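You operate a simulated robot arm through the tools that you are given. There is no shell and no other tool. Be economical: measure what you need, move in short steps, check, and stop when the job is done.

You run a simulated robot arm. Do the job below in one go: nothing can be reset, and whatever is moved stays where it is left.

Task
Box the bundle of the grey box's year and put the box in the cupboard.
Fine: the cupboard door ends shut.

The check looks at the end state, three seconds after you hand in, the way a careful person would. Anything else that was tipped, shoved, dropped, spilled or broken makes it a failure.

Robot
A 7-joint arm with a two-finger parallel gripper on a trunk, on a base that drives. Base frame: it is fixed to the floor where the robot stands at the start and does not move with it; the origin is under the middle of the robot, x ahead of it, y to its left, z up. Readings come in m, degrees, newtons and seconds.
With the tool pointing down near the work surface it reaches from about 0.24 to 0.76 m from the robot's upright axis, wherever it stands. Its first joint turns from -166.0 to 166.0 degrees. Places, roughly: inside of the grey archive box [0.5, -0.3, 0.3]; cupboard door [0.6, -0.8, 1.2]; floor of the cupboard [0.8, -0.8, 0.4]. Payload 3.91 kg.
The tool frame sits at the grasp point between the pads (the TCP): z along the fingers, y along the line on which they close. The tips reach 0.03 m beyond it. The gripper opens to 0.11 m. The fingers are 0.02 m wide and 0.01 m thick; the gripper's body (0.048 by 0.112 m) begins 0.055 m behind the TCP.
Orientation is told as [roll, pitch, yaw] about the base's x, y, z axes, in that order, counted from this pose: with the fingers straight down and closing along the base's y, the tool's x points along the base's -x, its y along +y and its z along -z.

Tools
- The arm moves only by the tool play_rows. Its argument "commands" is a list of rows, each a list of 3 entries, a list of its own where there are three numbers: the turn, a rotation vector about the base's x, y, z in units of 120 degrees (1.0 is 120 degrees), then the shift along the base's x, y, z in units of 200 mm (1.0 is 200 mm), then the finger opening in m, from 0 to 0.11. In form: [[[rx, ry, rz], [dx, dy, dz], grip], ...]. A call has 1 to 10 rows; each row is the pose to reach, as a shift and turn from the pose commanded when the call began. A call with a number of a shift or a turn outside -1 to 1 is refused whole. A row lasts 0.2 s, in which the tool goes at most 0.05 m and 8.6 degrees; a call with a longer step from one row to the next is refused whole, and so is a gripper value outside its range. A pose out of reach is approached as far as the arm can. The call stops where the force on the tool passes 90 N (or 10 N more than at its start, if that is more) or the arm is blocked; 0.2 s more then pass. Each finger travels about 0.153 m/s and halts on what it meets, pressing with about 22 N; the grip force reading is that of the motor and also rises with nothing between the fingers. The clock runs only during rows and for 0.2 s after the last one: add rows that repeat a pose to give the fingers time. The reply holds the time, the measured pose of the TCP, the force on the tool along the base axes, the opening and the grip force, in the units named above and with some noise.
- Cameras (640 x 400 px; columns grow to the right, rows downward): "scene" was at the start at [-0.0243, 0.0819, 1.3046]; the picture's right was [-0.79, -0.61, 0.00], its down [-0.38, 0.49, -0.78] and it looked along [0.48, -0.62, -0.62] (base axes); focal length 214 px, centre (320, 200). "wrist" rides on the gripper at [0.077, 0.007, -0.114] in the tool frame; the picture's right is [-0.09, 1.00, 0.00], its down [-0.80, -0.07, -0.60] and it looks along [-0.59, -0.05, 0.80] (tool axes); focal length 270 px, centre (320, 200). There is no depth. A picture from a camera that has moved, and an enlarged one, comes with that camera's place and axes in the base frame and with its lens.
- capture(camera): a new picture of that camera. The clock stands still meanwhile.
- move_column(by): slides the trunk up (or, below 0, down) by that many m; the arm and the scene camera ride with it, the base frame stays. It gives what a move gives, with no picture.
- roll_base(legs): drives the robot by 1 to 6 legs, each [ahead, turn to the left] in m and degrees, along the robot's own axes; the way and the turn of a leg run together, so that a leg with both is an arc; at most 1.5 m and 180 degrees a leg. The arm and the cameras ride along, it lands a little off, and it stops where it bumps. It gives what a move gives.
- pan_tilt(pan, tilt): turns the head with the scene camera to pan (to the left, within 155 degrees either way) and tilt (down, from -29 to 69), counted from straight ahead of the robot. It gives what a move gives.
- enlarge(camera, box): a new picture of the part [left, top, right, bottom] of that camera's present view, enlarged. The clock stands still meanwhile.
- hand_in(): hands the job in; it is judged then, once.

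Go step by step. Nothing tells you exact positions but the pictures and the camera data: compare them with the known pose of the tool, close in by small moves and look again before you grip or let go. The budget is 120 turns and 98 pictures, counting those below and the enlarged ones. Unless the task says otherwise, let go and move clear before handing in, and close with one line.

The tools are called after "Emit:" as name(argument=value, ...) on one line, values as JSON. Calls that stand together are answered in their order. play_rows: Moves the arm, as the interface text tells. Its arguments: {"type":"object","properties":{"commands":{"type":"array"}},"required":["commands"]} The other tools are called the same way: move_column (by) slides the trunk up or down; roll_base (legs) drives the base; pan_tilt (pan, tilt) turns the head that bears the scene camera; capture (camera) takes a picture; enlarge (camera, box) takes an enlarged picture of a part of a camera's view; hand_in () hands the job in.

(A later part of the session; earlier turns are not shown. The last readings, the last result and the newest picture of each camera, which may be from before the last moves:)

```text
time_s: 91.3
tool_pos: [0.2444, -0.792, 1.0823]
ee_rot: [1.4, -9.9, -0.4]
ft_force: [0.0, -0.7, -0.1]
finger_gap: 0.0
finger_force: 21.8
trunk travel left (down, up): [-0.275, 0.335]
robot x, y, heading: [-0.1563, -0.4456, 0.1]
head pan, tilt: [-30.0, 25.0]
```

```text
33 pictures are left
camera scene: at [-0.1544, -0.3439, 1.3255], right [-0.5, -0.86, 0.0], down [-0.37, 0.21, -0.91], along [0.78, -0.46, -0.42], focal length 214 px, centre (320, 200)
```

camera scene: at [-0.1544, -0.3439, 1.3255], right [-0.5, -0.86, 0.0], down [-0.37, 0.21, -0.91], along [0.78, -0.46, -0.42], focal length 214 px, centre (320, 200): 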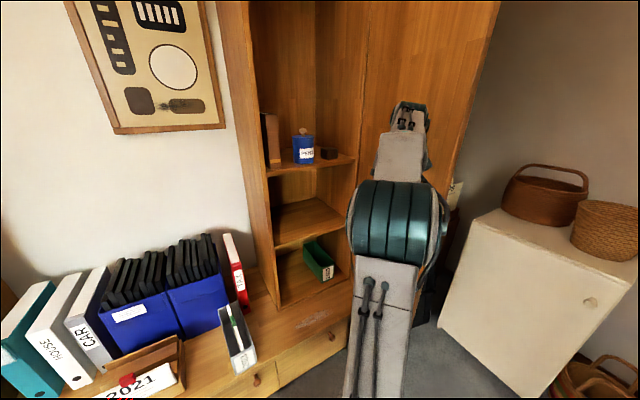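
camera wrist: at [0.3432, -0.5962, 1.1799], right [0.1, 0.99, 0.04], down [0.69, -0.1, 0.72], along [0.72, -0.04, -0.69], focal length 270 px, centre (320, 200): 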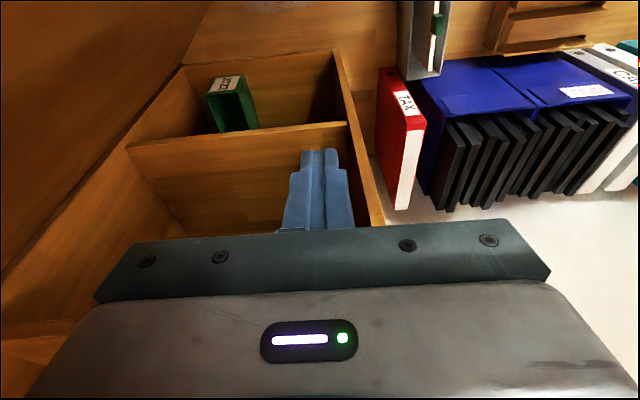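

Door is ~80° open. I withdraw the arm to the left, then drive 0.1 m ahead for better reach.

Emit:
play_rows(commands=[[[0, 0, 0], [0.05, 0.15, 0], 0], [[0, 0, 0], [0.1, 0.35, 0], 0], [[0, 0, 0], [0.15, 0.55, 0], 0.03], [[0, 0, 0], [0.2, 0.75, 0], 0.07], [[0, 0, 0], [0.25, 0.95, 0], 0.11], [[0, 0, 0], [0.25, 1, 0], 0.11]])

Emit:
roll_base(legs=[[0.1, 0]])

Emit:
capture(camera="scene")

Emit:
capture(camera="wrist")

```text
time_s: 92.7
tool_pos: [0.2938, -0.5907, 1.0817]
ee_rot: [1.5, -9.9, -0.4]
ft_force: [-0.1, 0.1, -0.1]
finger_gap: 0.1103
finger_force: 0.1
trunk travel left (down, up): [-0.275, 0.335]
robot x, y, heading: [-0.1565, -0.4469, -0.1]
head pan, tilt: [-30.0, 25.0]
```

```text
time_s: 93.9
tool_pos: [0.3933, -0.5928, 1.0819]
ee_rot: [1.5, -9.9, -0.4]
ft_force: [0.4, 0.1, 0.1]
finger_gap: 0.1098
finger_force: 0.1
trunk travel left (down, up): [-0.275, 0.335]
robot x, y, heading: [-0.0573, -0.4457, -0.1]
head pan, tilt: [-30.0, 25.0]
```

```text
32 pictures are left
camera scene: at [-0.0542, -0.3442, 1.3255], right [-0.5, -0.86, 0.0], down [-0.37, 0.21, -0.91], along [0.78, -0.46, -0.42], focal length 214 px, centre (320, 200)
```

scene: 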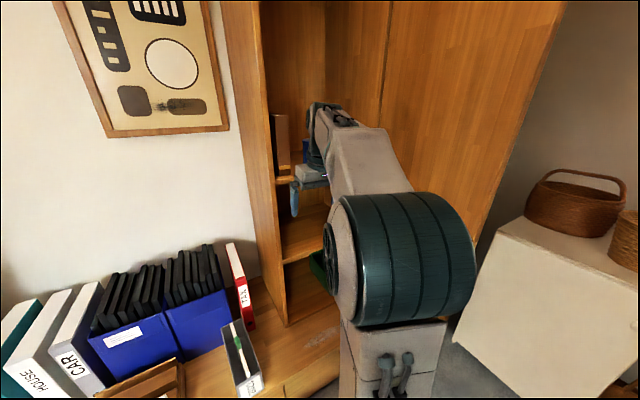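

```text
31 pictures are left
camera wrist: at [0.2991, -0.5882, 1.1821], right [0.09, 1.0, 0.04], down [0.69, -0.09, 0.72], along [0.72, -0.04, -0.69], focal length 270 px, centre (320, 200)
```

wrist: 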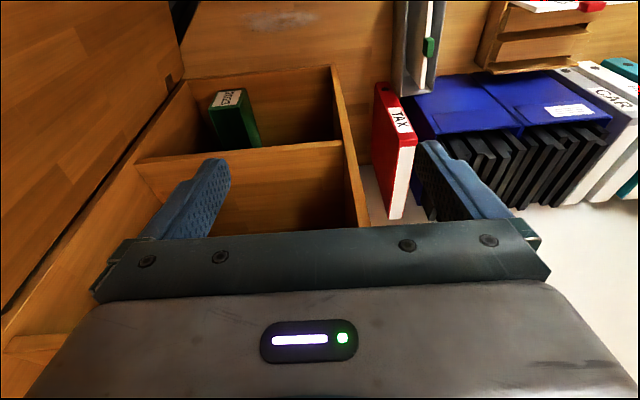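

Next, bring the open gripper to above the grey box, pitched -40°.

Emit:
play_rows(commands=[[[0, -0.05, 0], [0, 0.15, -0.1], 0.11], [[0, -0.1, 0], [0, 0.3, -0.2], 0.11], [[0, -0.15, 0.01], [0, 0.45, -0.3], 0.11], [[0, -0.2, 0.02], [0, 0.6, -0.4], 0.11], [[0, -0.25, 0.03], [0, 0.75, -0.5], 0.11], [[0, -0.25, 0.04], [0, 0.9, -0.6], 0.11], [[0, -0.25, 0.04], [0, 1, -0.75], 0.11]])

Emit:
play_rows(commands=[[[0, 0, 0], [0.05, 0.12, -0.15], 0.11], [[0, 0, 0], [0.1, 0.24, -0.3], 0.11], [[0, 0, 0], [0.15, 0.32, -0.5], 0.11], [[0, 0, 0], [0.15, 0.32, -0.7], 0.11], [[0, 0, 0], [0.15, 0.32, -0.8], 0.11]])

Emit:
capture(camera="wrist")

```text
time_s: 95.5
tool_pos: [0.3939, -0.3959, 0.9303]
ee_rot: [0.2, -39.9, 5.0]
ft_force: [-0.5, 0.8, -0.2]
finger_gap: 0.1103
finger_force: 0.1
trunk travel left (down, up): [-0.275, 0.335]
robot x, y, heading: [-0.0578, -0.4466, -0.4]
head pan, tilt: [-30.0, 25.0]
```

```text
time_s: 96.7
tool_pos: [0.4229, -0.3272, 0.7728]
ee_rot: [0.3, -39.7, 4.9]
ft_force: [0.0, 0.9, -0.9]
finger_gap: 0.1099
finger_force: 0.0
trunk travel left (down, up): [-0.275, 0.335]
robot x, y, heading: [-0.0592, -0.4485, -0.4]
head pan, tilt: [-30.0, 25.0]
```

```text
30 pictures are left
camera wrist: at [0.291, -0.3327, 0.8108], right [-0.02, 1.0, 0.06], down [0.24, -0.05, 0.97], along [0.97, 0.04, -0.24], focal length 270 px, centre (320, 200)
```

wrist: 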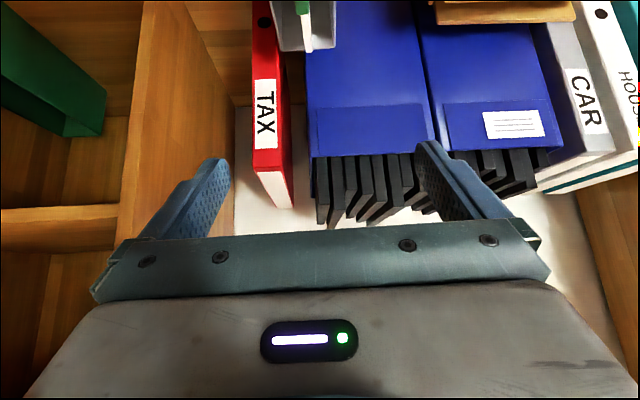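

The box far end re-reads at (0.665,-0.323), so centre ≈(0.542,-0.330). Move over the centre at z≈0.56 and check from the head.

Emit:
play_rows(commands=[[[0, 0, 0], [0.15, -0.01, -0.15], 0.11], [[0, 0, 0], [0.3, -0.015, -0.3], 0.11], [[0, 0, 0], [0.45, -0.015, -0.45], 0.11], [[0, 0, 0], [0.58, -0.015, -0.62], 0.11], [[0, 0, 0], [0.58, -0.015, -0.8], 0.11], [[0, 0, 0], [0.58, -0.015, -1], 0.11]])

Emit:
pan_tilt(pan=-3, tilt=50)

Emit:
enlarge(camera="scene", box=[220, 80, 460, 260])

Emit:
capture(camera="wrist")

```text
time_s: 98.1
tool_pos: [0.5404, -0.332, 0.5694]
ee_rot: [0.2, -39.9, 5.0]
ft_force: [-0.3, -0.3, 0.0]
finger_gap: 0.1098
finger_force: 0.0
trunk travel left (down, up): [-0.275, 0.335]
robot x, y, heading: [-0.0606, -0.4472, -0.2]
head pan, tilt: [-30.0, 25.0]
```

```text
time_s: 99.0
tool_pos: [0.54, -0.332, 0.5711]
ee_rot: [0.2, -39.8, 5.0]
ft_force: [-0.4, 0.6, -0.4]
finger_gap: 0.1101
finger_force: 0.1
trunk travel left (down, up): [-0.275, 0.335]
robot x, y, heading: [-0.0546, -0.4472, -0.4]
head pan, tilt: [-3.0, 50.0]
```

```text
2.22 times, centred on (340, 170) of scene
camera zoom: at [-0.0568, -0.3022, 1.288], right [-0.06, -1.0, 0.0], down [-0.76, 0.04, -0.64], along [0.64, -0.04, -0.77], focal length 477 px, centre (276, 267)
```

zoom: 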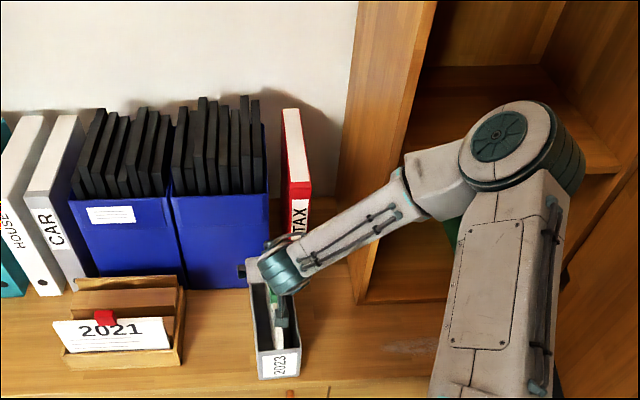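

```text
28 pictures are left
camera wrist: at [0.4089, -0.3373, 0.6094], right [-0.02, 1.0, 0.06], down [0.24, -0.05, 0.97], along [0.97, 0.04, -0.24], focal length 270 px, centre (320, 200)
```

wrist: 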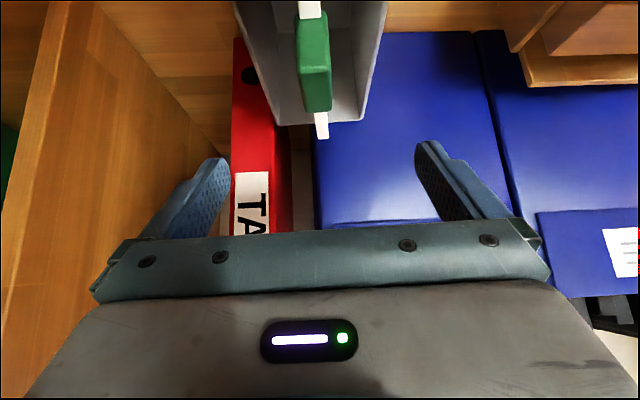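

The gripper straddles the box well. A -30° pitch, slightly nearer me (x≈0.505), keeps the wrist camera clear and gives deeper finger overlap; I adjust and descend.

Emit:
play_rows(commands=[[[0, 0.04, 0], [-0.09, -0.003, 0], 0.11], [[0, 0.083, 0], [-0.175, -0.006, 0], 0.11], [[0, 0.083, 0], [-0.175, -0.006, -0.15], 0.11], [[0, 0.083, 0], [-0.175, -0.006, -0.3], 0.11], [[0, 0.083, 0], [-0.175, -0.006, -0.4], 0.11], [[0, 0.083, 0], [-0.175, -0.006, -0.4], 0.11]])

Emit:
enlarge(camera="scene", box=[280, 140, 380, 240])

Emit:
capture(camera="wrist")

```text
time_s: 100.4
tool_pos: [0.5051, -0.3333, 0.4917]
ee_rot: [1.1, -29.8, 4.4]
ft_force: [-0.5, -0.6, 0.3]
finger_gap: 0.11
finger_force: 0.0
trunk travel left (down, up): [-0.275, 0.335]
robot x, y, heading: [-0.0564, -0.4501, -0.4]
head pan, tilt: [-3.0, 50.0]
```

```text
4.00 times, centred on (330, 190) of scene
camera zoom: at [-0.0567, -0.3021, 1.288], right [-0.06, -1.0, 0.0], down [-0.76, 0.04, -0.64], along [0.64, -0.04, -0.77], focal length 858 px, centre (280, 240)
```

zoom: 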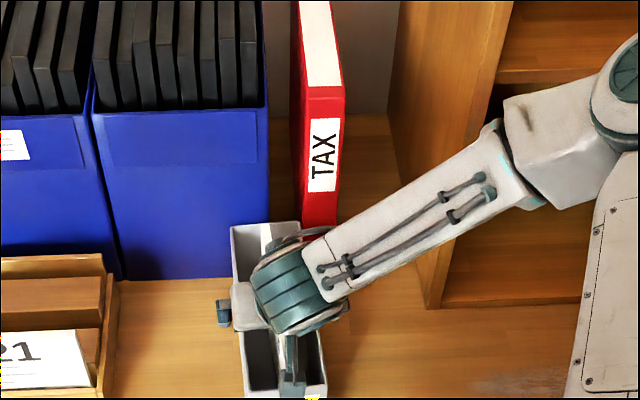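

```text
26 pictures are left
camera wrist: at [0.382, -0.3377, 0.5535], right [-0.01, 1.0, 0.06], down [0.4, -0.05, 0.91], along [0.91, 0.04, -0.4], focal length 270 px, centre (320, 200)
```

wrist: 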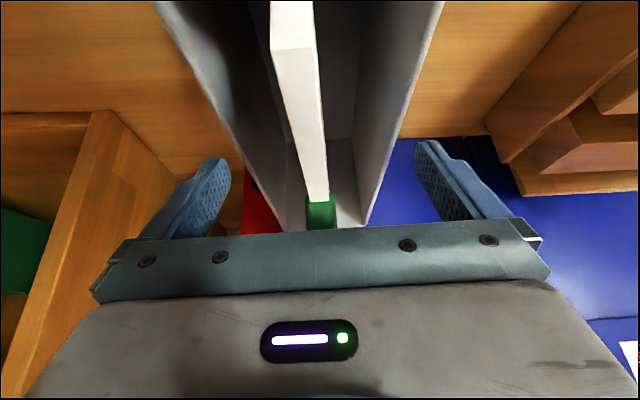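

Well centred. Lower the last 26 mm and close on the side walls.

Emit:
play_rows(commands=[[[0, 0, 0], [0, 0, -0.05], 0.11], [[0, 0, 0], [0, 0, -0.1], 0.11], [[0, 0, 0], [0, 0, -0.13], 0.11], [[0, 0, 0], [0, 0, -0.13], 0.11]])

Emit:
capture(camera="wrist")

```text
time_s: 101.4
tool_pos: [0.5046, -0.3335, 0.4677]
ee_rot: [1.3, -29.9, 4.4]
ft_force: [-0.2, 0.2, -0.3]
finger_gap: 0.11
finger_force: 0.1
trunk travel left (down, up): [-0.275, 0.335]
robot x, y, heading: [-0.0561, -0.4518, -0.5]
head pan, tilt: [-3.0, 50.0]
```

```text
25 pictures are left
camera wrist: at [0.3818, -0.3383, 0.5276], right [-0.01, 1.0, 0.06], down [0.4, -0.05, 0.91], along [0.91, 0.04, -0.4], focal length 270 px, centre (320, 200)
```

wrist: 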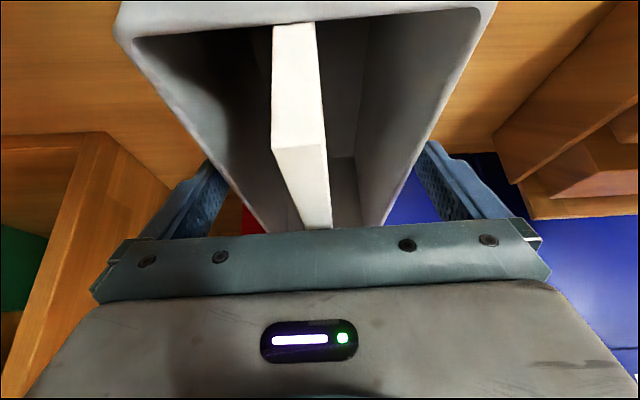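

Emit:
play_rows(commands=[[[0, 0, 0], [0, 0, -0.03], 0.11], [[0, 0, 0], [0, 0, -0.03], 0.08], [[0, 0, 0], [0, 0, -0.03], 0.06], [[0, 0, 0], [0, 0, -0.03], 0.05], [[0, 0, 0], [0, 0, -0.03], 0.05]])

Emit:
play_rows(commands=[[[0, 0, 0], [0, 0, 0.05], 0.05], [[0, 0, 0], [0, 0, 0.1], 0.05], [[0, 0, 0], [0, 0, 0.15], 0.05], [[0, 0, 0], [0, 0, 0.2], 0.05]])

Emit:
enlarge(camera="scene", box=[220, 80, 460, 260])

Emit:
capture(camera="wrist")

```text
time_s: 102.6
tool_pos: [0.5048, -0.3322, 0.4629]
ee_rot: [1.2, -30.1, 4.4]
ft_force: [1.5, 1.5, 23.0]
finger_gap: 0.0909
finger_force: 21.9
trunk travel left (down, up): [-0.275, 0.335]
robot x, y, heading: [-0.0585, -0.448, -0.2]
head pan, tilt: [-3.0, 50.0]
```

```text
time_s: 103.6
tool_pos: [0.5036, -0.3328, 0.4996]
ee_rot: [1.1, -29.8, 4.6]
ft_force: [-2.5, 0.2, -6.6]
finger_gap: 0.0903
finger_force: 21.8
trunk travel left (down, up): [-0.275, 0.335]
robot x, y, heading: [-0.0581, -0.449, -0.2]
head pan, tilt: [-3.0, 50.0]
```

```text
2.22 times, centred on (340, 170) of scene
camera zoom: at [-0.0564, -0.302, 1.2879], right [-0.06, -1.0, 0.0], down [-0.77, 0.04, -0.64], along [0.64, -0.04, -0.77], focal length 477 px, centre (276, 267)
```

zoom: 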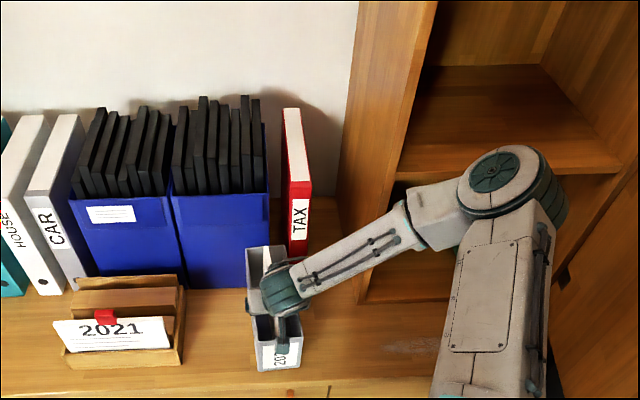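

```text
23 pictures are left
camera wrist: at [0.3815, -0.3376, 0.5612], right [-0.01, 1.0, 0.06], down [0.41, -0.05, 0.91], along [0.91, 0.04, -0.4], focal length 270 px, centre (320, 200)
```

wrist: 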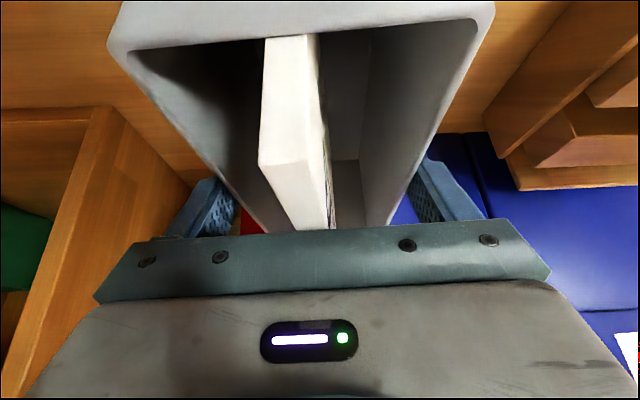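

The box is held (~0.65 kg), nearly level. Lift further and draw back toward me to clear the cupboard's corner.

Emit:
play_rows(commands=[[[0, 0, 0], [0, 0, 0.15], 0.05], [[0, 0, 0], [-0.05, 0, 0.3], 0.05], [[0, 0, -0.01], [-0.15, 0, 0.45], 0.05], [[0, 0, -0.02], [-0.3, 0, 0.55], 0.05], [[0, 0, -0.03], [-0.45, 0, 0.6], 0.05], [[0, 0, -0.038], [-0.58, 0, 0.6], 0.05]])

Emit:
play_rows(commands=[[[0, 0, 0], [0, -0.15, 0], 0.05], [[0, 0, 0], [0, -0.35, 0], 0.05], [[0, 0, 0], [0, -0.55, 0], 0.05], [[0, 0, 0], [0, -0.75, 0], 0.05], [[0, 0, 0], [0, -0.9, 0], 0.05]])

Emit:
pan_tilt(pan=-20, tilt=45)

Emit:
capture(camera="scene")

Emit:
capture(camera="wrist")

```text
time_s: 105.0
tool_pos: [0.391, -0.3324, 0.6218]
ee_rot: [1.2, -29.9, -0.1]
ft_force: [-0.3, 0.0, -7.3]
finger_gap: 0.0901
finger_force: 22.2
trunk travel left (down, up): [-0.275, 0.335]
robot x, y, heading: [-0.06, -0.451, -0.2]
head pan, tilt: [-3.0, 50.0]
```

```text
time_s: 106.2
tool_pos: [0.3889, -0.5132, 0.6205]
ee_rot: [1.2, -29.9, -0.1]
ft_force: [0.9, 0.7, -7.0]
finger_gap: 0.0899
finger_force: 21.8
trunk travel left (down, up): [-0.275, 0.335]
robot x, y, heading: [-0.058, -0.4459, -0.2]
head pan, tilt: [-3.0, 50.0]
```

```text
time_s: 107.0
tool_pos: [0.3894, -0.5138, 0.6212]
ee_rot: [1.2, -29.7, 0.0]
ft_force: [0.2, -0.1, -7.4]
finger_gap: 0.0899
finger_force: 22.1
trunk travel left (down, up): [-0.275, 0.335]
robot x, y, heading: [-0.0591, -0.4482, -0.2]
head pan, tilt: [-20.0, 45.0]
```

```text
22 pictures are left
camera scene: at [-0.057, -0.326, 1.2949], right [-0.35, -0.94, 0.0], down [-0.66, 0.24, -0.71], along [0.66, -0.24, -0.71], focal length 214 px, centre (320, 200)
```

scene: 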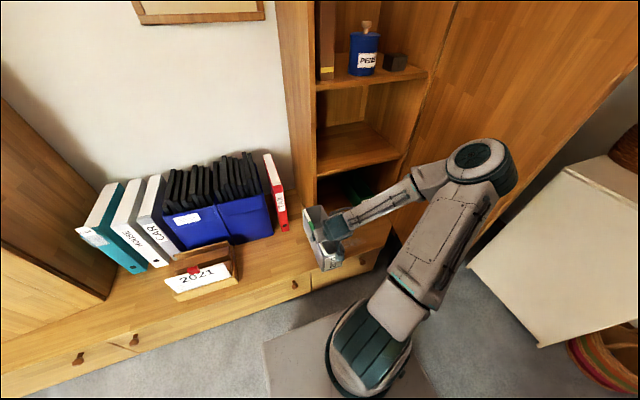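

```text
21 pictures are left
camera wrist: at [0.2662, -0.5074, 0.6823], right [0.07, 1.0, 0.06], down [0.4, -0.08, 0.91], along [0.91, -0.04, -0.4], focal length 270 px, centre (320, 200)
```

wrist: 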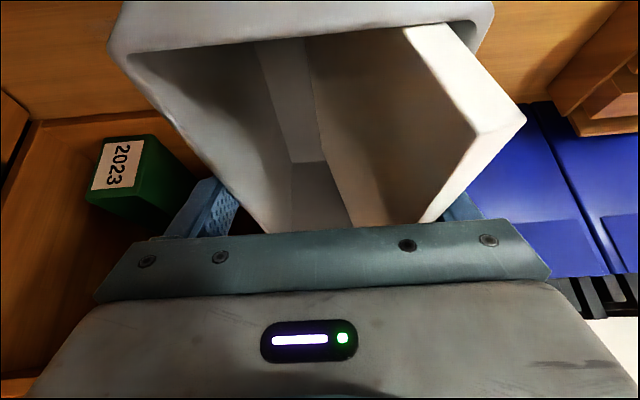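

The bundle leans on the +y wall inside the box; the grip holds. Move to y≈-0.68 in front of the bay.

Emit:
play_rows(commands=[[[0, 0, 0], [0, -0.17, -0.03], 0.05], [[0, 0, 0], [0, -0.34, -0.08], 0.05], [[0, 0, 0], [0, -0.51, -0.15], 0.05], [[0, 0, 0], [0, -0.68, -0.22], 0.05], [[0, 0, 0], [0, -0.83, -0.3], 0.05]])

Emit:
capture(camera="wrist")

Emit:
capture(camera="scene")

```text
time_s: 108.2
tool_pos: [0.3892, -0.6797, 0.561]
ee_rot: [1.2, -29.9, -0.1]
ft_force: [0.0, 0.7, -7.1]
finger_gap: 0.0899
finger_force: 21.9
trunk travel left (down, up): [-0.275, 0.335]
robot x, y, heading: [-0.057, -0.4497, -0.4]
head pan, tilt: [-20.0, 45.0]
```

```text
20 pictures are left
camera wrist: at [0.2664, -0.6742, 0.6218], right [0.07, 1.0, 0.06], down [0.4, -0.08, 0.91], along [0.91, -0.04, -0.4], focal length 270 px, centre (320, 200)
```

wrist: 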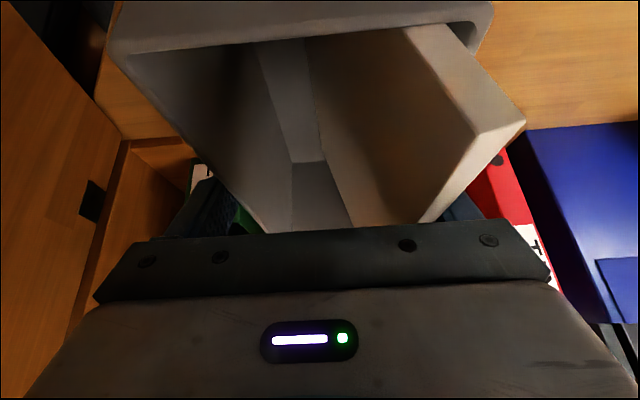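

```text
19 pictures are left
camera scene: at [-0.057, -0.3261, 1.2949], right [-0.35, -0.94, 0.0], down [-0.66, 0.25, -0.71], along [0.66, -0.24, -0.71], focal length 214 px, centre (320, 200)
```

scene: 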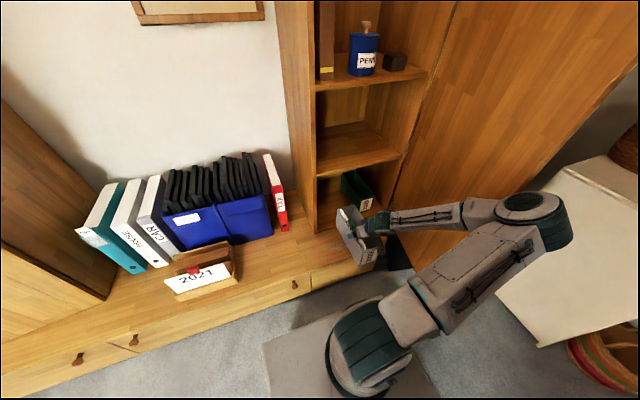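

Clear path: box at y -0.725…-0.63, bay between -0.80 (green box) and -0.55. Advance into the bay.

Emit:
play_rows(commands=[[[0, 0, 0], [0.15, 0, 0], 0.05], [[0, 0, 0], [0.35, 0, 0], 0.05], [[0, 0, 0], [0.55, 0, 0], 0.05], [[0, 0, 0], [0.75, 0, 0], 0.05], [[0, 0, 0], [0.9, 0, 0], 0.05]])

Emit:
pan_tilt(pan=-22, tilt=45)

Emit:
enlarge(camera="scene", box=[240, 80, 480, 280])

Emit:
capture(camera="wrist")

```text
time_s: 109.4
tool_pos: [0.5701, -0.6797, 0.5596]
ee_rot: [1.3, -29.9, 0.0]
ft_force: [-0.6, 0.0, -7.1]
finger_gap: 0.0902
finger_force: 22.6
trunk travel left (down, up): [-0.275, 0.335]
robot x, y, heading: [-0.0562, -0.4476, -0.2]
head pan, tilt: [-20.0, 45.0]
```

```text
time_s: 110.0
tool_pos: [0.5676, -0.6808, 0.5592]
ee_rot: [1.2, -29.8, -0.1]
ft_force: [0.3, -0.5, -6.9]
finger_gap: 0.0899
finger_force: 22.3
trunk travel left (down, up): [-0.275, 0.335]
robot x, y, heading: [-0.0572, -0.45, -0.5]
head pan, tilt: [-22.0, 45.0]
```

```text
2.00 times, centred on (360, 180) of scene
camera zoom: at [-0.0578, -0.3289, 1.2949], right [-0.38, -0.93, 0.0], down [-0.65, 0.27, -0.71], along [0.65, -0.27, -0.71], focal length 429 px, centre (240, 240)
```

zoom: 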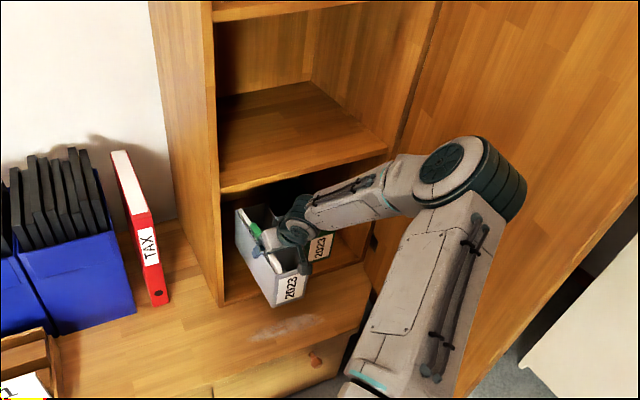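

```text
17 pictures are left
camera wrist: at [0.4458, -0.6749, 0.6207], right [0.07, 1.0, 0.06], down [0.4, -0.08, 0.91], along [0.91, -0.04, -0.4], focal length 270 px, centre (320, 200)
```

wrist: 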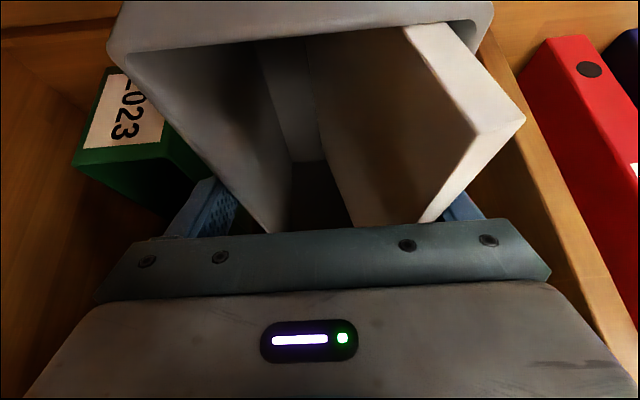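

Nicely between the wall and the green box. I advance 5 cm more (the wrist must stay outside the shelf edge), lower to the floor, and will push it home afterwards.

Emit:
play_rows(commands=[[[0, 0, 0], [0.1, 0, 0], 0.05], [[0, 0, 0], [0.2, 0, 0], 0.05], [[0, 0, 0], [0.26, 0, 0], 0.05], [[0, 0, 0], [0.26, 0, -0.04], 0.05], [[0, 0, 0], [0.26, 0, -0.08], 0.05]])

Emit:
play_rows(commands=[[[0, 0, 0], [0, 0, -0.02], 0.05], [[0, 0, 0], [0, 0, -0.04], 0.05]])

Emit:
enlarge(camera="scene", box=[300, 120, 460, 250])

```text
time_s: 111.2
tool_pos: [0.6203, -0.6788, 0.5434]
ee_rot: [1.1, -29.8, 0.0]
ft_force: [0.2, 0.2, -7.2]
finger_gap: 0.0899
finger_force: 21.7
trunk travel left (down, up): [-0.275, 0.335]
robot x, y, heading: [-0.0594, -0.4461, -0.6]
head pan, tilt: [-22.0, 45.0]
```

```text
time_s: 111.8
tool_pos: [0.62, -0.6783, 0.5357]
ee_rot: [1.2, -29.8, -0.1]
ft_force: [0.1, 0.3, -7.2]
finger_gap: 0.0901
finger_force: 22.1
trunk travel left (down, up): [-0.275, 0.335]
robot x, y, heading: [-0.0564, -0.4474, -0.6]
head pan, tilt: [-22.0, 45.0]
```

```text
3.08 times, centred on (380, 185) of scene
camera zoom: at [-0.0578, -0.3289, 1.2949], right [-0.38, -0.93, 0.0], down [-0.65, 0.27, -0.71], along [0.65, -0.27, -0.71], focal length 660 px, centre (135, 246)
```

zoom: 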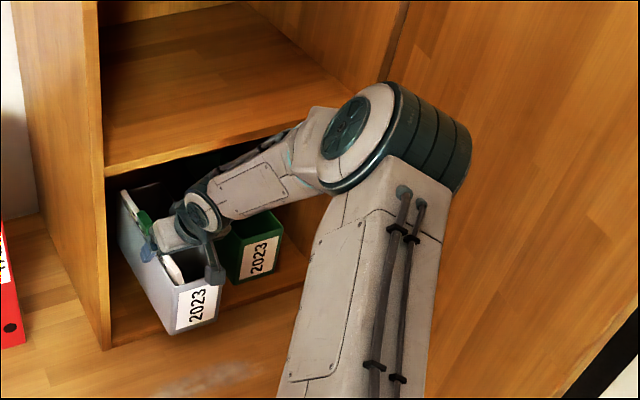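

Continue lowering to contact.

Emit:
play_rows(commands=[[[0, 0, 0], [0, 0, -0.02], 0.05], [[0, 0, 0], [0, 0, -0.04], 0.05]])

Emit:
play_rows(commands=[[[0, 0, 0], [0, 0, -0.02], 0.05], [[0, 0, 0], [0, 0, -0.04], 0.05]])

Emit:
play_rows(commands=[[[0, 0, 0], [0, 0, -0.02], 0.05], [[0, 0, 0], [0, 0, -0.04], 0.05]])

```text
time_s: 112.4
tool_pos: [0.6208, -0.6791, 0.5282]
ee_rot: [1.2, -29.8, -0.2]
ft_force: [0.5, 0.4, -7.1]
finger_gap: 0.0897
finger_force: 21.9
trunk travel left (down, up): [-0.275, 0.335]
robot x, y, heading: [-0.0551, -0.4506, -0.2]
head pan, tilt: [-22.0, 45.0]
```

```text
time_s: 113.0
tool_pos: [0.6206, -0.6791, 0.5204]
ee_rot: [1.3, -29.9, -0.1]
ft_force: [0.3, -0.2, -7.0]
finger_gap: 0.0898
finger_force: 21.6
trunk travel left (down, up): [-0.275, 0.335]
robot x, y, heading: [-0.0567, -0.4473, -0.4]
head pan, tilt: [-22.0, 45.0]
```

```text
time_s: 113.6
tool_pos: [0.6212, -0.6785, 0.511]
ee_rot: [1.2, -29.7, -0.3]
ft_force: [0.2, 0.1, -6.6]
finger_gap: 0.0899
finger_force: 21.8
trunk travel left (down, up): [-0.275, 0.335]
robot x, y, heading: [-0.0585, -0.4459, -0.2]
head pan, tilt: [-22.0, 45.0]
```

Emit:
play_rows(commands=[[[0, 0, 0], [0, 0, -0.02], 0.05], [[0, 0, 0], [0, 0, -0.04], 0.05]])

Emit:
play_rows(commands=[[[0, 0, 0], [0, 0, -0.02], 0.05], [[0, 0, 0], [0, 0, -0.04], 0.05]])

Emit:
play_rows(commands=[[[0, 0, 0], [0, 0, -0.02], 0.05], [[0, 0, 0], [0, 0, -0.03], 0.05]])

```text
time_s: 114.2
tool_pos: [0.6215, -0.677, 0.5023]
ee_rot: [1.3, -29.9, -0.1]
ft_force: [0.2, -0.6, -7.3]
finger_gap: 0.0899
finger_force: 21.8
trunk travel left (down, up): [-0.275, 0.335]
robot x, y, heading: [-0.0593, -0.4463, -0.4]
head pan, tilt: [-22.0, 45.0]
```

```text
time_s: 114.8
tool_pos: [0.6211, -0.678, 0.4956]
ee_rot: [1.1, -29.9, -0.2]
ft_force: [-0.2, -0.5, -8.4]
finger_gap: 0.09
finger_force: 22.0
trunk travel left (down, up): [-0.275, 0.335]
robot x, y, heading: [-0.0613, -0.4493, -0.1]
head pan, tilt: [-22.0, 45.0]
```

```text
time_s: 115.4
tool_pos: [0.6208, -0.6801, 0.4897]
ee_rot: [1.2, -29.7, -0.2]
ft_force: [-0.6, 0.6, -7.2]
finger_gap: 0.0898
finger_force: 22.2
trunk travel left (down, up): [-0.275, 0.335]
robot x, y, heading: [-0.0544, -0.4456, -0.2]
head pan, tilt: [-22.0, 45.0]
```

Emit:
play_rows(commands=[[[0, 0, 0], [0, 0, -0.02], 0.05], [[0, 0, 0], [0, 0, -0.03], 0.05]])

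Emit:
play_rows(commands=[[[0, 0, 0], [0, 0, -0.02], 0.05], [[0, 0, 0], [0, 0, -0.03], 0.05]])

Emit:
enlarge(camera="scene", box=[300, 120, 460, 250])

```text
time_s: 116.0
tool_pos: [0.62, -0.6791, 0.4843]
ee_rot: [1.2, -29.9, -0.1]
ft_force: [-1.0, 0.5, -5.5]
finger_gap: 0.0898
finger_force: 21.6
trunk travel left (down, up): [-0.275, 0.335]
robot x, y, heading: [-0.0564, -0.4468, -0.4]
head pan, tilt: [-22.0, 45.0]
```

```text
time_s: 116.6
tool_pos: [0.6218, -0.6781, 0.4812]
ee_rot: [1.1, -30.2, 0.0]
ft_force: [-6.1, 4.3, 17.4]
finger_gap: 0.0902
finger_force: 21.7
trunk travel left (down, up): [-0.275, 0.335]
robot x, y, heading: [-0.0549, -0.4462, -0.3]
head pan, tilt: [-22.0, 45.0]
```

```text
3.08 times, centred on (380, 185) of scene
camera zoom: at [-0.0606, -0.3277, 1.2952], right [-0.38, -0.93, 0.0], down [-0.65, 0.27, -0.71], along [0.66, -0.27, -0.71], focal length 660 px, centre (135, 246)
```

zoom: 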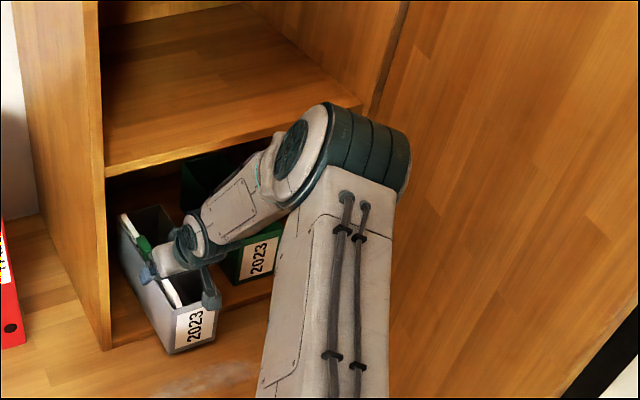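

It rests on the floor (z≈0.364). Since the hand is lower than planned, I lift a few mm and carry it deeper, to TCP x≈0.69.

Emit:
play_rows(commands=[[[0, 0, 0], [0, 0, 0.05], 0.05], [[0, 0, 0], [0.08, 0, 0.05], 0.05], [[0, 0, 0], [0.16, 0, 0.05], 0.05], [[0, 0, 0], [0.24, 0, 0.05], 0.05], [[0, 0, 0], [0.32, 0, 0.05], 0.05], [[0, 0, 0], [0.36, 0, 0.05], 0.05]])

Emit:
enlarge(camera="scene", box=[300, 120, 460, 250])

```text
time_s: 118.0
tool_pos: [0.6913, -0.6785, 0.4888]
ee_rot: [1.3, -29.8, -0.3]
ft_force: [-1.0, -0.3, -7.3]
finger_gap: 0.09
finger_force: 22.1
trunk travel left (down, up): [-0.275, 0.335]
robot x, y, heading: [-0.0565, -0.4443, -0.3]
head pan, tilt: [-22.0, 45.0]
```

```text
3.08 times, centred on (380, 185) of scene
camera zoom: at [-0.0578, -0.3288, 1.2949], right [-0.38, -0.93, 0.0], down [-0.65, 0.27, -0.71], along [0.65, -0.27, -0.71], focal length 660 px, centre (135, 246)
```

zoom: 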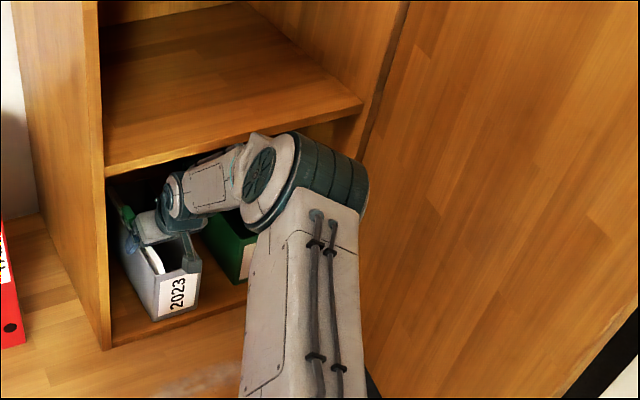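

Inside now and free of contact. A further 2 cm, set down, release.

Emit:
play_rows(commands=[[[0, 0, 0], [0.05, 0, 0], 0.05], [[0, 0, 0], [0.1, 0, 0], 0.05], [[0, 0, 0], [0.1, 0, -0.025], 0.05], [[0, 0, 0], [0.1, 0, -0.035], 0.05], [[0, 0, 0], [0.1, 0, -0.035], 0.05]])

```text
time_s: 119.2
tool_pos: [0.7137, -0.6779, 0.4839]
ee_rot: [1.2, -30.0, -0.1]
ft_force: [-2.5, 0.9, 4.8]
finger_gap: 0.0901
finger_force: 21.6
trunk travel left (down, up): [-0.275, 0.335]
robot x, y, heading: [-0.0579, -0.4475, -0.3]
head pan, tilt: [-22.0, 45.0]
```

Set down. Open, rise slightly, and withdraw straight back.

Emit:
play_rows(commands=[[[0, 0, 0], [0, 0, 0], 0.1], [[0, 0, 0], [0, 0, 0], 0.11], [[0, 0, 0], [0, 0, 0], 0.11], [[0, 0, 0], [-0.02, 0, 0.05], 0.11], [[0, 0, 0], [-0.05, 0, 0.12], 0.11]])

Emit:
capture(camera="wrist")

```text
time_s: 120.4
tool_pos: [0.7016, -0.6777, 0.4997]
ee_rot: [1.3, -29.5, -0.1]
ft_force: [0.6, -0.5, -0.9]
finger_gap: 0.1099
finger_force: 0.0
trunk travel left (down, up): [-0.275, 0.335]
robot x, y, heading: [-0.0589, -0.45, -0.3]
head pan, tilt: [-22.0, 45.0]
```

```text
13 pictures are left
camera wrist: at [0.5777, -0.6735, 0.5619], right [0.07, 1.0, 0.06], down [0.4, -0.09, 0.91], along [0.91, -0.04, -0.41], focal length 270 px, centre (320, 200)
```

wrist: 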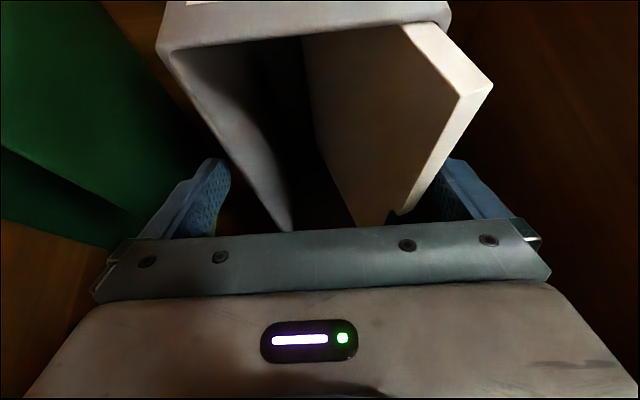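

Released cleanly. The bundle overhangs near the +y finger, so I shift slightly to +y, rise, then back out.

Emit:
play_rows(commands=[[[0, 0, 0], [0, 0.03, 0.0], 0.11], [[0, 0, 0], [-0.03, 0.03, 0.08], 0.11], [[0, 0, 0], [-0.08, 0.03, 0.16], 0.11], [[0, 0, 0], [-0.18, 0.03, 0.18], 0.11]])

Emit:
play_rows(commands=[[[0, 0, 0], [-0.15, 0, 0], 0.11], [[0, 0, 0], [-0.35, 0, 0], 0.11], [[0, 0, 0], [-0.55, 0, 0], 0.11], [[0, 0, 0], [-0.75, 0.05, 0.1], 0.11], [[0, 0, 0], [-0.95, 0.1, 0.2], 0.11]])

Emit:
enlarge(camera="scene", box=[240, 80, 480, 280])

Emit:
capture(camera="wrist")

```text
time_s: 121.4
tool_pos: [0.6679, -0.6706, 0.5424]
ee_rot: [1.4, -29.9, 0.0]
ft_force: [0.2, -0.1, 0.7]
finger_gap: 0.1098
finger_force: 0.0
trunk travel left (down, up): [-0.275, 0.335]
robot x, y, heading: [-0.0562, -0.4479, 0.1]
head pan, tilt: [-22.0, 45.0]
```

```text
time_s: 122.6
tool_pos: [0.4764, -0.654, 0.5814]
ee_rot: [1.1, -29.9, -0.1]
ft_force: [0.7, -0.3, -0.5]
finger_gap: 0.1102
finger_force: 0.0
trunk travel left (down, up): [-0.275, 0.335]
robot x, y, heading: [-0.0562, -0.4476, -0.3]
head pan, tilt: [-22.0, 45.0]
```

```text
2.00 times, centred on (360, 180) of scene
camera zoom: at [-0.0582, -0.3288, 1.2949], right [-0.38, -0.93, 0.0], down [-0.65, 0.27, -0.71], along [0.65, -0.27, -0.71], focal length 429 px, centre (240, 240)
```

zoom: 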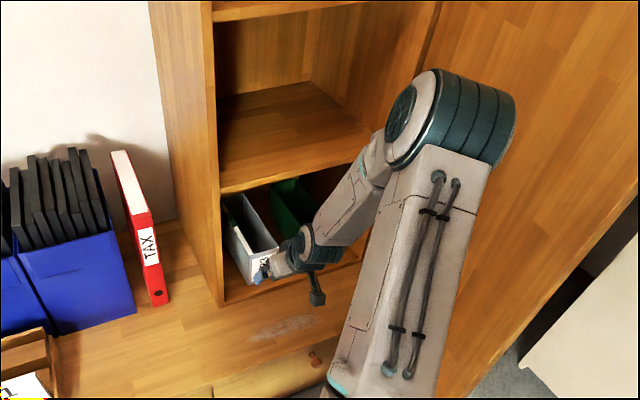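

```text
11 pictures are left
camera wrist: at [0.3546, -0.6496, 0.6429], right [0.07, 1.0, 0.06], down [0.4, -0.08, 0.91], along [0.91, -0.04, -0.4], focal length 270 px, centre (320, 200)
```

wrist: 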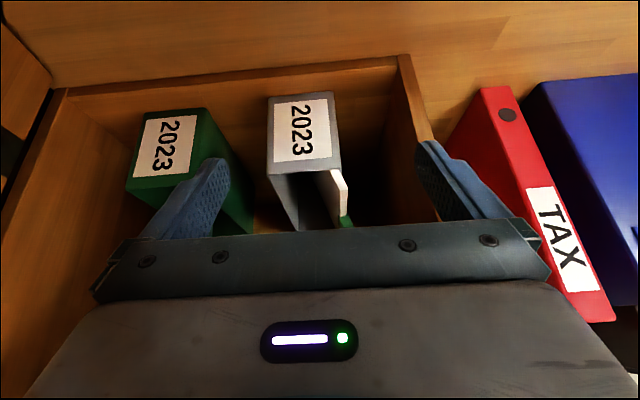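

The box stands upright in the bay with the bundle in it. Now I raise the arm for closing the door: back and up first.

Emit:
play_rows(commands=[[[0, 0, 0], [-0.1, 0.1, 0.15], 0.05], [[0, 0, 0], [-0.2, 0.15, 0.35], 0.0], [[0, 0, 0], [-0.3, 0.15, 0.55], 0.0], [[0, 0, 0], [-0.4, 0.15, 0.75], 0.0], [[0, 0, 0], [-0.5, 0.15, 0.95], 0.0]])

Emit:
play_rows(commands=[[[0, 0, 0], [0, 0, 0.2], 0.0], [[0, 0, 0], [0, 0, 0.4], 0.0], [[0, 0, 0], [0, 0, 0.6], 0.0], [[0, 0, 0], [0, 0, 0.8], 0.0], [[0, 0, 0], [0, 0, 1], 0.0]])

Emit:
play_rows(commands=[[[0, 0, 0], [0, 0, 0.2], 0.0], [[0, 0, 0], [0, 0, 0.4], 0.0], [[0, 0, 0], [0, 0, 0.6], 0.0]])

Emit:
roll_base(legs=[[-0.2, 0]])

Emit:
pan_tilt(pan=-45, tilt=25)

Emit:
capture(camera="scene")

```text
time_s: 123.8
tool_pos: [0.3769, -0.6248, 0.7725]
ee_rot: [1.1, -29.9, -0.1]
ft_force: [-0.2, -0.7, 0.2]
finger_gap: 0.0002
finger_force: 22.1
trunk travel left (down, up): [-0.275, 0.335]
robot x, y, heading: [-0.0549, -0.4454, -0.4]
head pan, tilt: [-22.0, 45.0]
```

```text
time_s: 125.0
tool_pos: [0.3778, -0.6243, 0.9716]
ee_rot: [1.2, -29.8, -0.3]
ft_force: [-0.6, 0.2, 0.2]
finger_gap: 0.0001
finger_force: 22.0
trunk travel left (down, up): [-0.275, 0.335]
robot x, y, heading: [-0.0558, -0.4502, -0.4]
head pan, tilt: [-22.0, 45.0]
```

```text
time_s: 125.8
tool_pos: [0.3785, -0.622, 1.0902]
ee_rot: [1.2, -30.0, -0.1]
ft_force: [1.2, -0.9, 0.7]
finger_gap: 0.0
finger_force: 22.4
trunk travel left (down, up): [-0.275, 0.335]
robot x, y, heading: [-0.057, -0.449, -0.4]
head pan, tilt: [-22.0, 45.0]
```

```text
time_s: 127.4
tool_pos: [0.1828, -0.6224, 1.0905]
ee_rot: [1.2, -29.9, -0.1]
ft_force: [0.5, 0.4, -1.2]
finger_gap: 0.0
finger_force: 21.8
trunk travel left (down, up): [-0.275, 0.335]
robot x, y, heading: [-0.2524, -0.4466, -0.4]
head pan, tilt: [-22.0, 45.0]
```

```text
time_s: 128.3
tool_pos: [0.1819, -0.6244, 1.0896]
ee_rot: [1.2, -29.9, -0.3]
ft_force: [0.0, 0.0, -0.3]
finger_gap: 0.0001
finger_force: 21.7
trunk travel left (down, up): [-0.275, 0.335]
robot x, y, heading: [-0.2518, -0.4425, -0.3]
head pan, tilt: [-45.0, 25.0]
```

```text
10 pictures are left
camera scene: at [-0.2646, -0.3621, 1.3254], right [-0.71, -0.7, 0.0], down [-0.3, 0.3, -0.91], along [0.64, -0.64, -0.42], focal length 214 px, centre (320, 200)
```

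scene: 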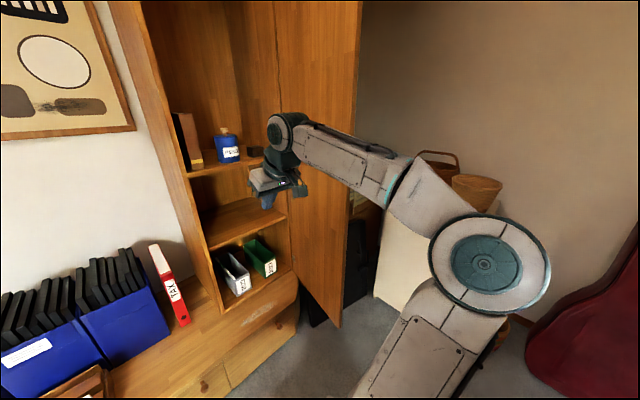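

Door edge at about (0.14,-0.90). I go around it: back, then right, then in behind its outer face above the knob.

Emit:
play_rows(commands=[[[0, 0, 0], [-0.2, 0, 0.05], 0.0], [[0, 0, 0], [-0.4, 0, 0.08], 0.0], [[0, 0, 0], [-0.6, 0, 0.1], 0.0], [[0, 0, 0], [-0.7, -0.15, 0.1], 0.0], [[0, 0, 0], [-0.75, -0.35, 0.1], 0.0], [[0, 0, 0], [-0.75, -0.55, 0.1], 0.0], [[0, 0, 0], [-0.75, -0.75, 0.1], 0.0], [[0, 0, 0], [-0.75, -0.95, 0.1], 0.0]])

Emit:
play_rows(commands=[[[0, 0, 0], [0, -0.2, 0], 0.0], [[0, 0, 0], [0, -0.4, 0], 0.0], [[0, 0, 0], [0, -0.6, 0], 0.0], [[0, 0, 0], [0, -0.85, 0], 0.0]])

Emit:
capture(camera="scene")

```text
time_s: 130.1
tool_pos: [0.0301, -0.8148, 1.1105]
ee_rot: [1.2, -29.8, -0.2]
ft_force: [-0.2, -0.4, 0.0]
finger_gap: 0.0
finger_force: 21.8
trunk travel left (down, up): [-0.275, 0.335]
robot x, y, heading: [-0.2561, -0.4485, -0.5]
head pan, tilt: [-45.0, 25.0]
```

```text
time_s: 131.1
tool_pos: [0.0334, -0.9823, 1.1094]
ee_rot: [1.1, -30.0, 0.0]
ft_force: [1.0, -0.1, 0.2]
finger_gap: 0.0
finger_force: 21.6
trunk travel left (down, up): [-0.275, 0.335]
robot x, y, heading: [-0.2511, -0.4473, -0.4]
head pan, tilt: [-45.0, 25.0]
```

```text
9 pictures are left
camera scene: at [-0.2645, -0.3621, 1.3254], right [-0.71, -0.7, 0.0], down [-0.3, 0.3, -0.91], along [0.64, -0.64, -0.42], focal length 214 px, centre (320, 200)
```

scene: 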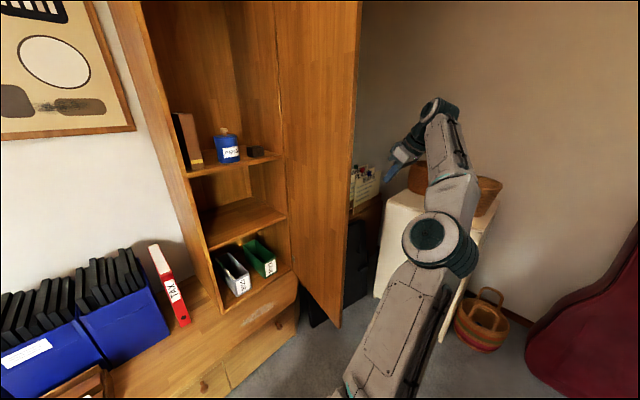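

Clear behind the door. Step in and push the outer face gently toward closed.

Emit:
play_rows(commands=[[[0, 0, 0], [0.2, 0, 0], 0.0], [[0, 0, 0], [0.4, 0, 0], 0.0], [[0, 0, 0], [0.6, 0, 0], 0.0], [[0, 0, 0], [0.62, 0.15, 0], 0.0], [[0, 0, 0], [0.64, 0.3, 0], 0.0], [[0, 0, 0], [0.68, 0.45, 0], 0.0], [[0, 0, 0], [0.72, 0.6, 0], 0.0], [[0, 0, 0], [0.78, 0.75, 0], 0.0], [[0, 0, 0], [0.85, 0.9, 0], 0.0]])

Emit:
capture(camera="scene")

```text
time_s: 133.1
tool_pos: [0.2021, -0.8049, 1.1104]
ee_rot: [1.2, -29.8, -0.3]
ft_force: [0.2, 0.0, -0.1]
finger_gap: 0.0
finger_force: 22.0
out of reach, approached as far as the arm can: row 3
trunk travel left (down, up): [-0.275, 0.335]
robot x, y, heading: [-0.2509, -0.45, -0.4]
head pan, tilt: [-45.0, 25.0]
```

```text
8 pictures are left
camera scene: at [-0.2648, -0.3622, 1.3255], right [-0.71, -0.7, 0.0], down [-0.3, 0.3, -0.91], along [0.64, -0.64, -0.42], focal length 214 px, centre (320, 200)
```

scene: 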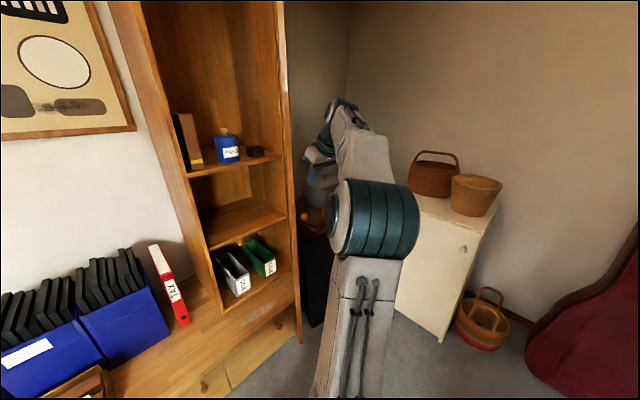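

Working. Continue along the arc.

Emit:
play_rows(commands=[[[0, 0, 0], [0.09, 0.155, 0], 0.0], [[0, 0, 0], [0.185, 0.31, 0], 0.0], [[0, 0, 0], [0.3, 0.45, 0], 0.0], [[0, 0, 0], [0.425, 0.59, 0], 0.0], [[0, 0, 0], [0.56, 0.71, 0], 0.0], [[0, 0, 0], [0.71, 0.82, 0], 0.0], [[0, 0, 0], [0.86, 0.9, 0], 0.0], [[0, 0, 0], [1.0, 0.97, 0], 0.0]])

Emit:
capture(camera="scene")

```text
time_s: 134.9
tool_pos: [0.4027, -0.6079, 1.1091]
ee_rot: [1.2, -29.9, -0.1]
ft_force: [0.3, -0.6, 0.6]
finger_gap: 0.0
finger_force: 21.8
trunk travel left (down, up): [-0.275, 0.335]
robot x, y, heading: [-0.2517, -0.4469, -0.3]
head pan, tilt: [-45.0, 25.0]
```

```text
7 pictures are left
camera scene: at [-0.2645, -0.362, 1.3254], right [-0.71, -0.7, 0.0], down [-0.3, 0.3, -0.91], along [0.64, -0.64, -0.42], focal length 214 px, centre (320, 200)
```

scene: 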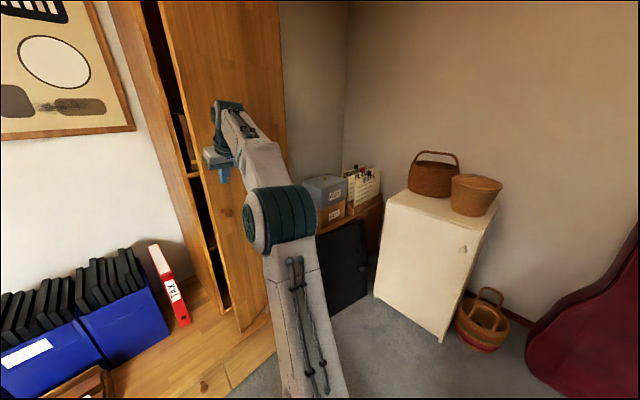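

Almost there; push on to shut.

Emit:
play_rows(commands=[[[0, 0, 0], [0.15, 0.06, 0], 0.0], [[0, 0, 0], [0.3, 0.11, 0], 0.0], [[0, 0, 0], [0.45, 0.15, 0], 0.0], [[0, 0, 0], [0.6, 0.17, 0], 0.0], [[0, 0, 0], [0.7, 0.18, 0], 0.0], [[0, 0, 0], [0.78, 0.18, 0], 0.0], [[0, 0, 0], [0.84, 0.18, 0], 0.0]])

Emit:
capture(camera="scene")

```text
time_s: 136.5
tool_pos: [0.4957, -0.5702, 1.0732]
ee_rot: [1.1, -29.8, -0.2]
ft_force: [-0.3, -0.5, -0.1]
finger_gap: 0.0
finger_force: 22.1
out of reach, approached as far as the arm can: row 3, 4, 5, 6, 7
trunk travel left (down, up): [-0.275, 0.335]
robot x, y, heading: [-0.2546, -0.4456, -0.3]
head pan, tilt: [-45.0, 25.0]
```

```text
6 pictures are left
camera scene: at [-0.2646, -0.362, 1.3255], right [-0.71, -0.7, 0.0], down [-0.3, 0.3, -0.91], along [0.64, -0.65, -0.42], focal length 214 px, centre (320, 200)
```

scene: 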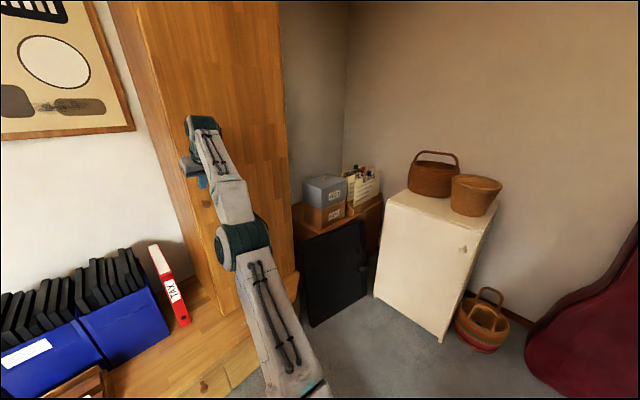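

It looks shut or nearly. I move the base a bit nearer to press it fully home.

Emit:
play_rows(commands=[[[0, 0, 0], [-0.25, 0, 0], 0.0], [[0, 0, 0], [-0.5, 0, 0], 0.0], [[0, 0, 0], [-0.7, 0, 0], 0.0]])

Emit:
roll_base(legs=[[0.1, 0]])

Emit:
enlarge(camera="scene", box=[100, 0, 300, 330])

```text
time_s: 137.3
tool_pos: [0.3578, -0.5682, 1.0757]
ee_rot: [1.2, -29.9, -0.4]
ft_force: [0.5, -0.8, -0.4]
finger_gap: 0.0
finger_force: 22.3
trunk travel left (down, up): [-0.275, 0.335]
robot x, y, heading: [-0.2518, -0.447, -0.6]
head pan, tilt: [-45.0, 25.0]
```

```text
time_s: 138.4
tool_pos: [0.4566, -0.5689, 1.0759]
ee_rot: [1.2, -29.9, -0.4]
ft_force: [-0.2, -0.5, 0.3]
finger_gap: 0.0001
finger_force: 22.5
trunk travel left (down, up): [-0.275, 0.335]
robot x, y, heading: [-0.1573, -0.4462, -0.1]
head pan, tilt: [-45.0, 25.0]
```

```text
1.21 times, centred on (200, 165) of scene
camera zoom: at [-0.1661, -0.3628, 1.3254], right [-0.71, -0.7, 0.0], down [-0.3, 0.3, -0.91], along [0.64, -0.65, -0.42], focal length 260 px, centre (466, 242)
```

zoom: 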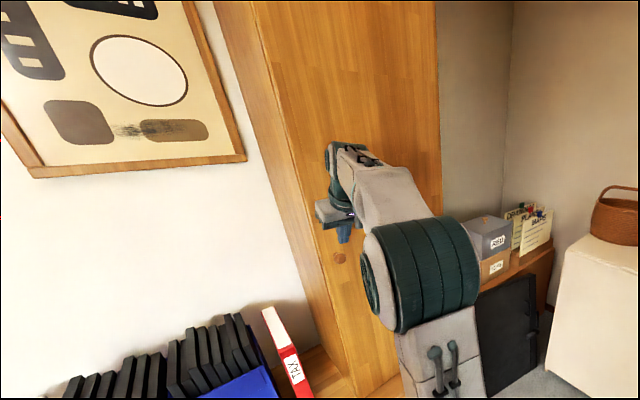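

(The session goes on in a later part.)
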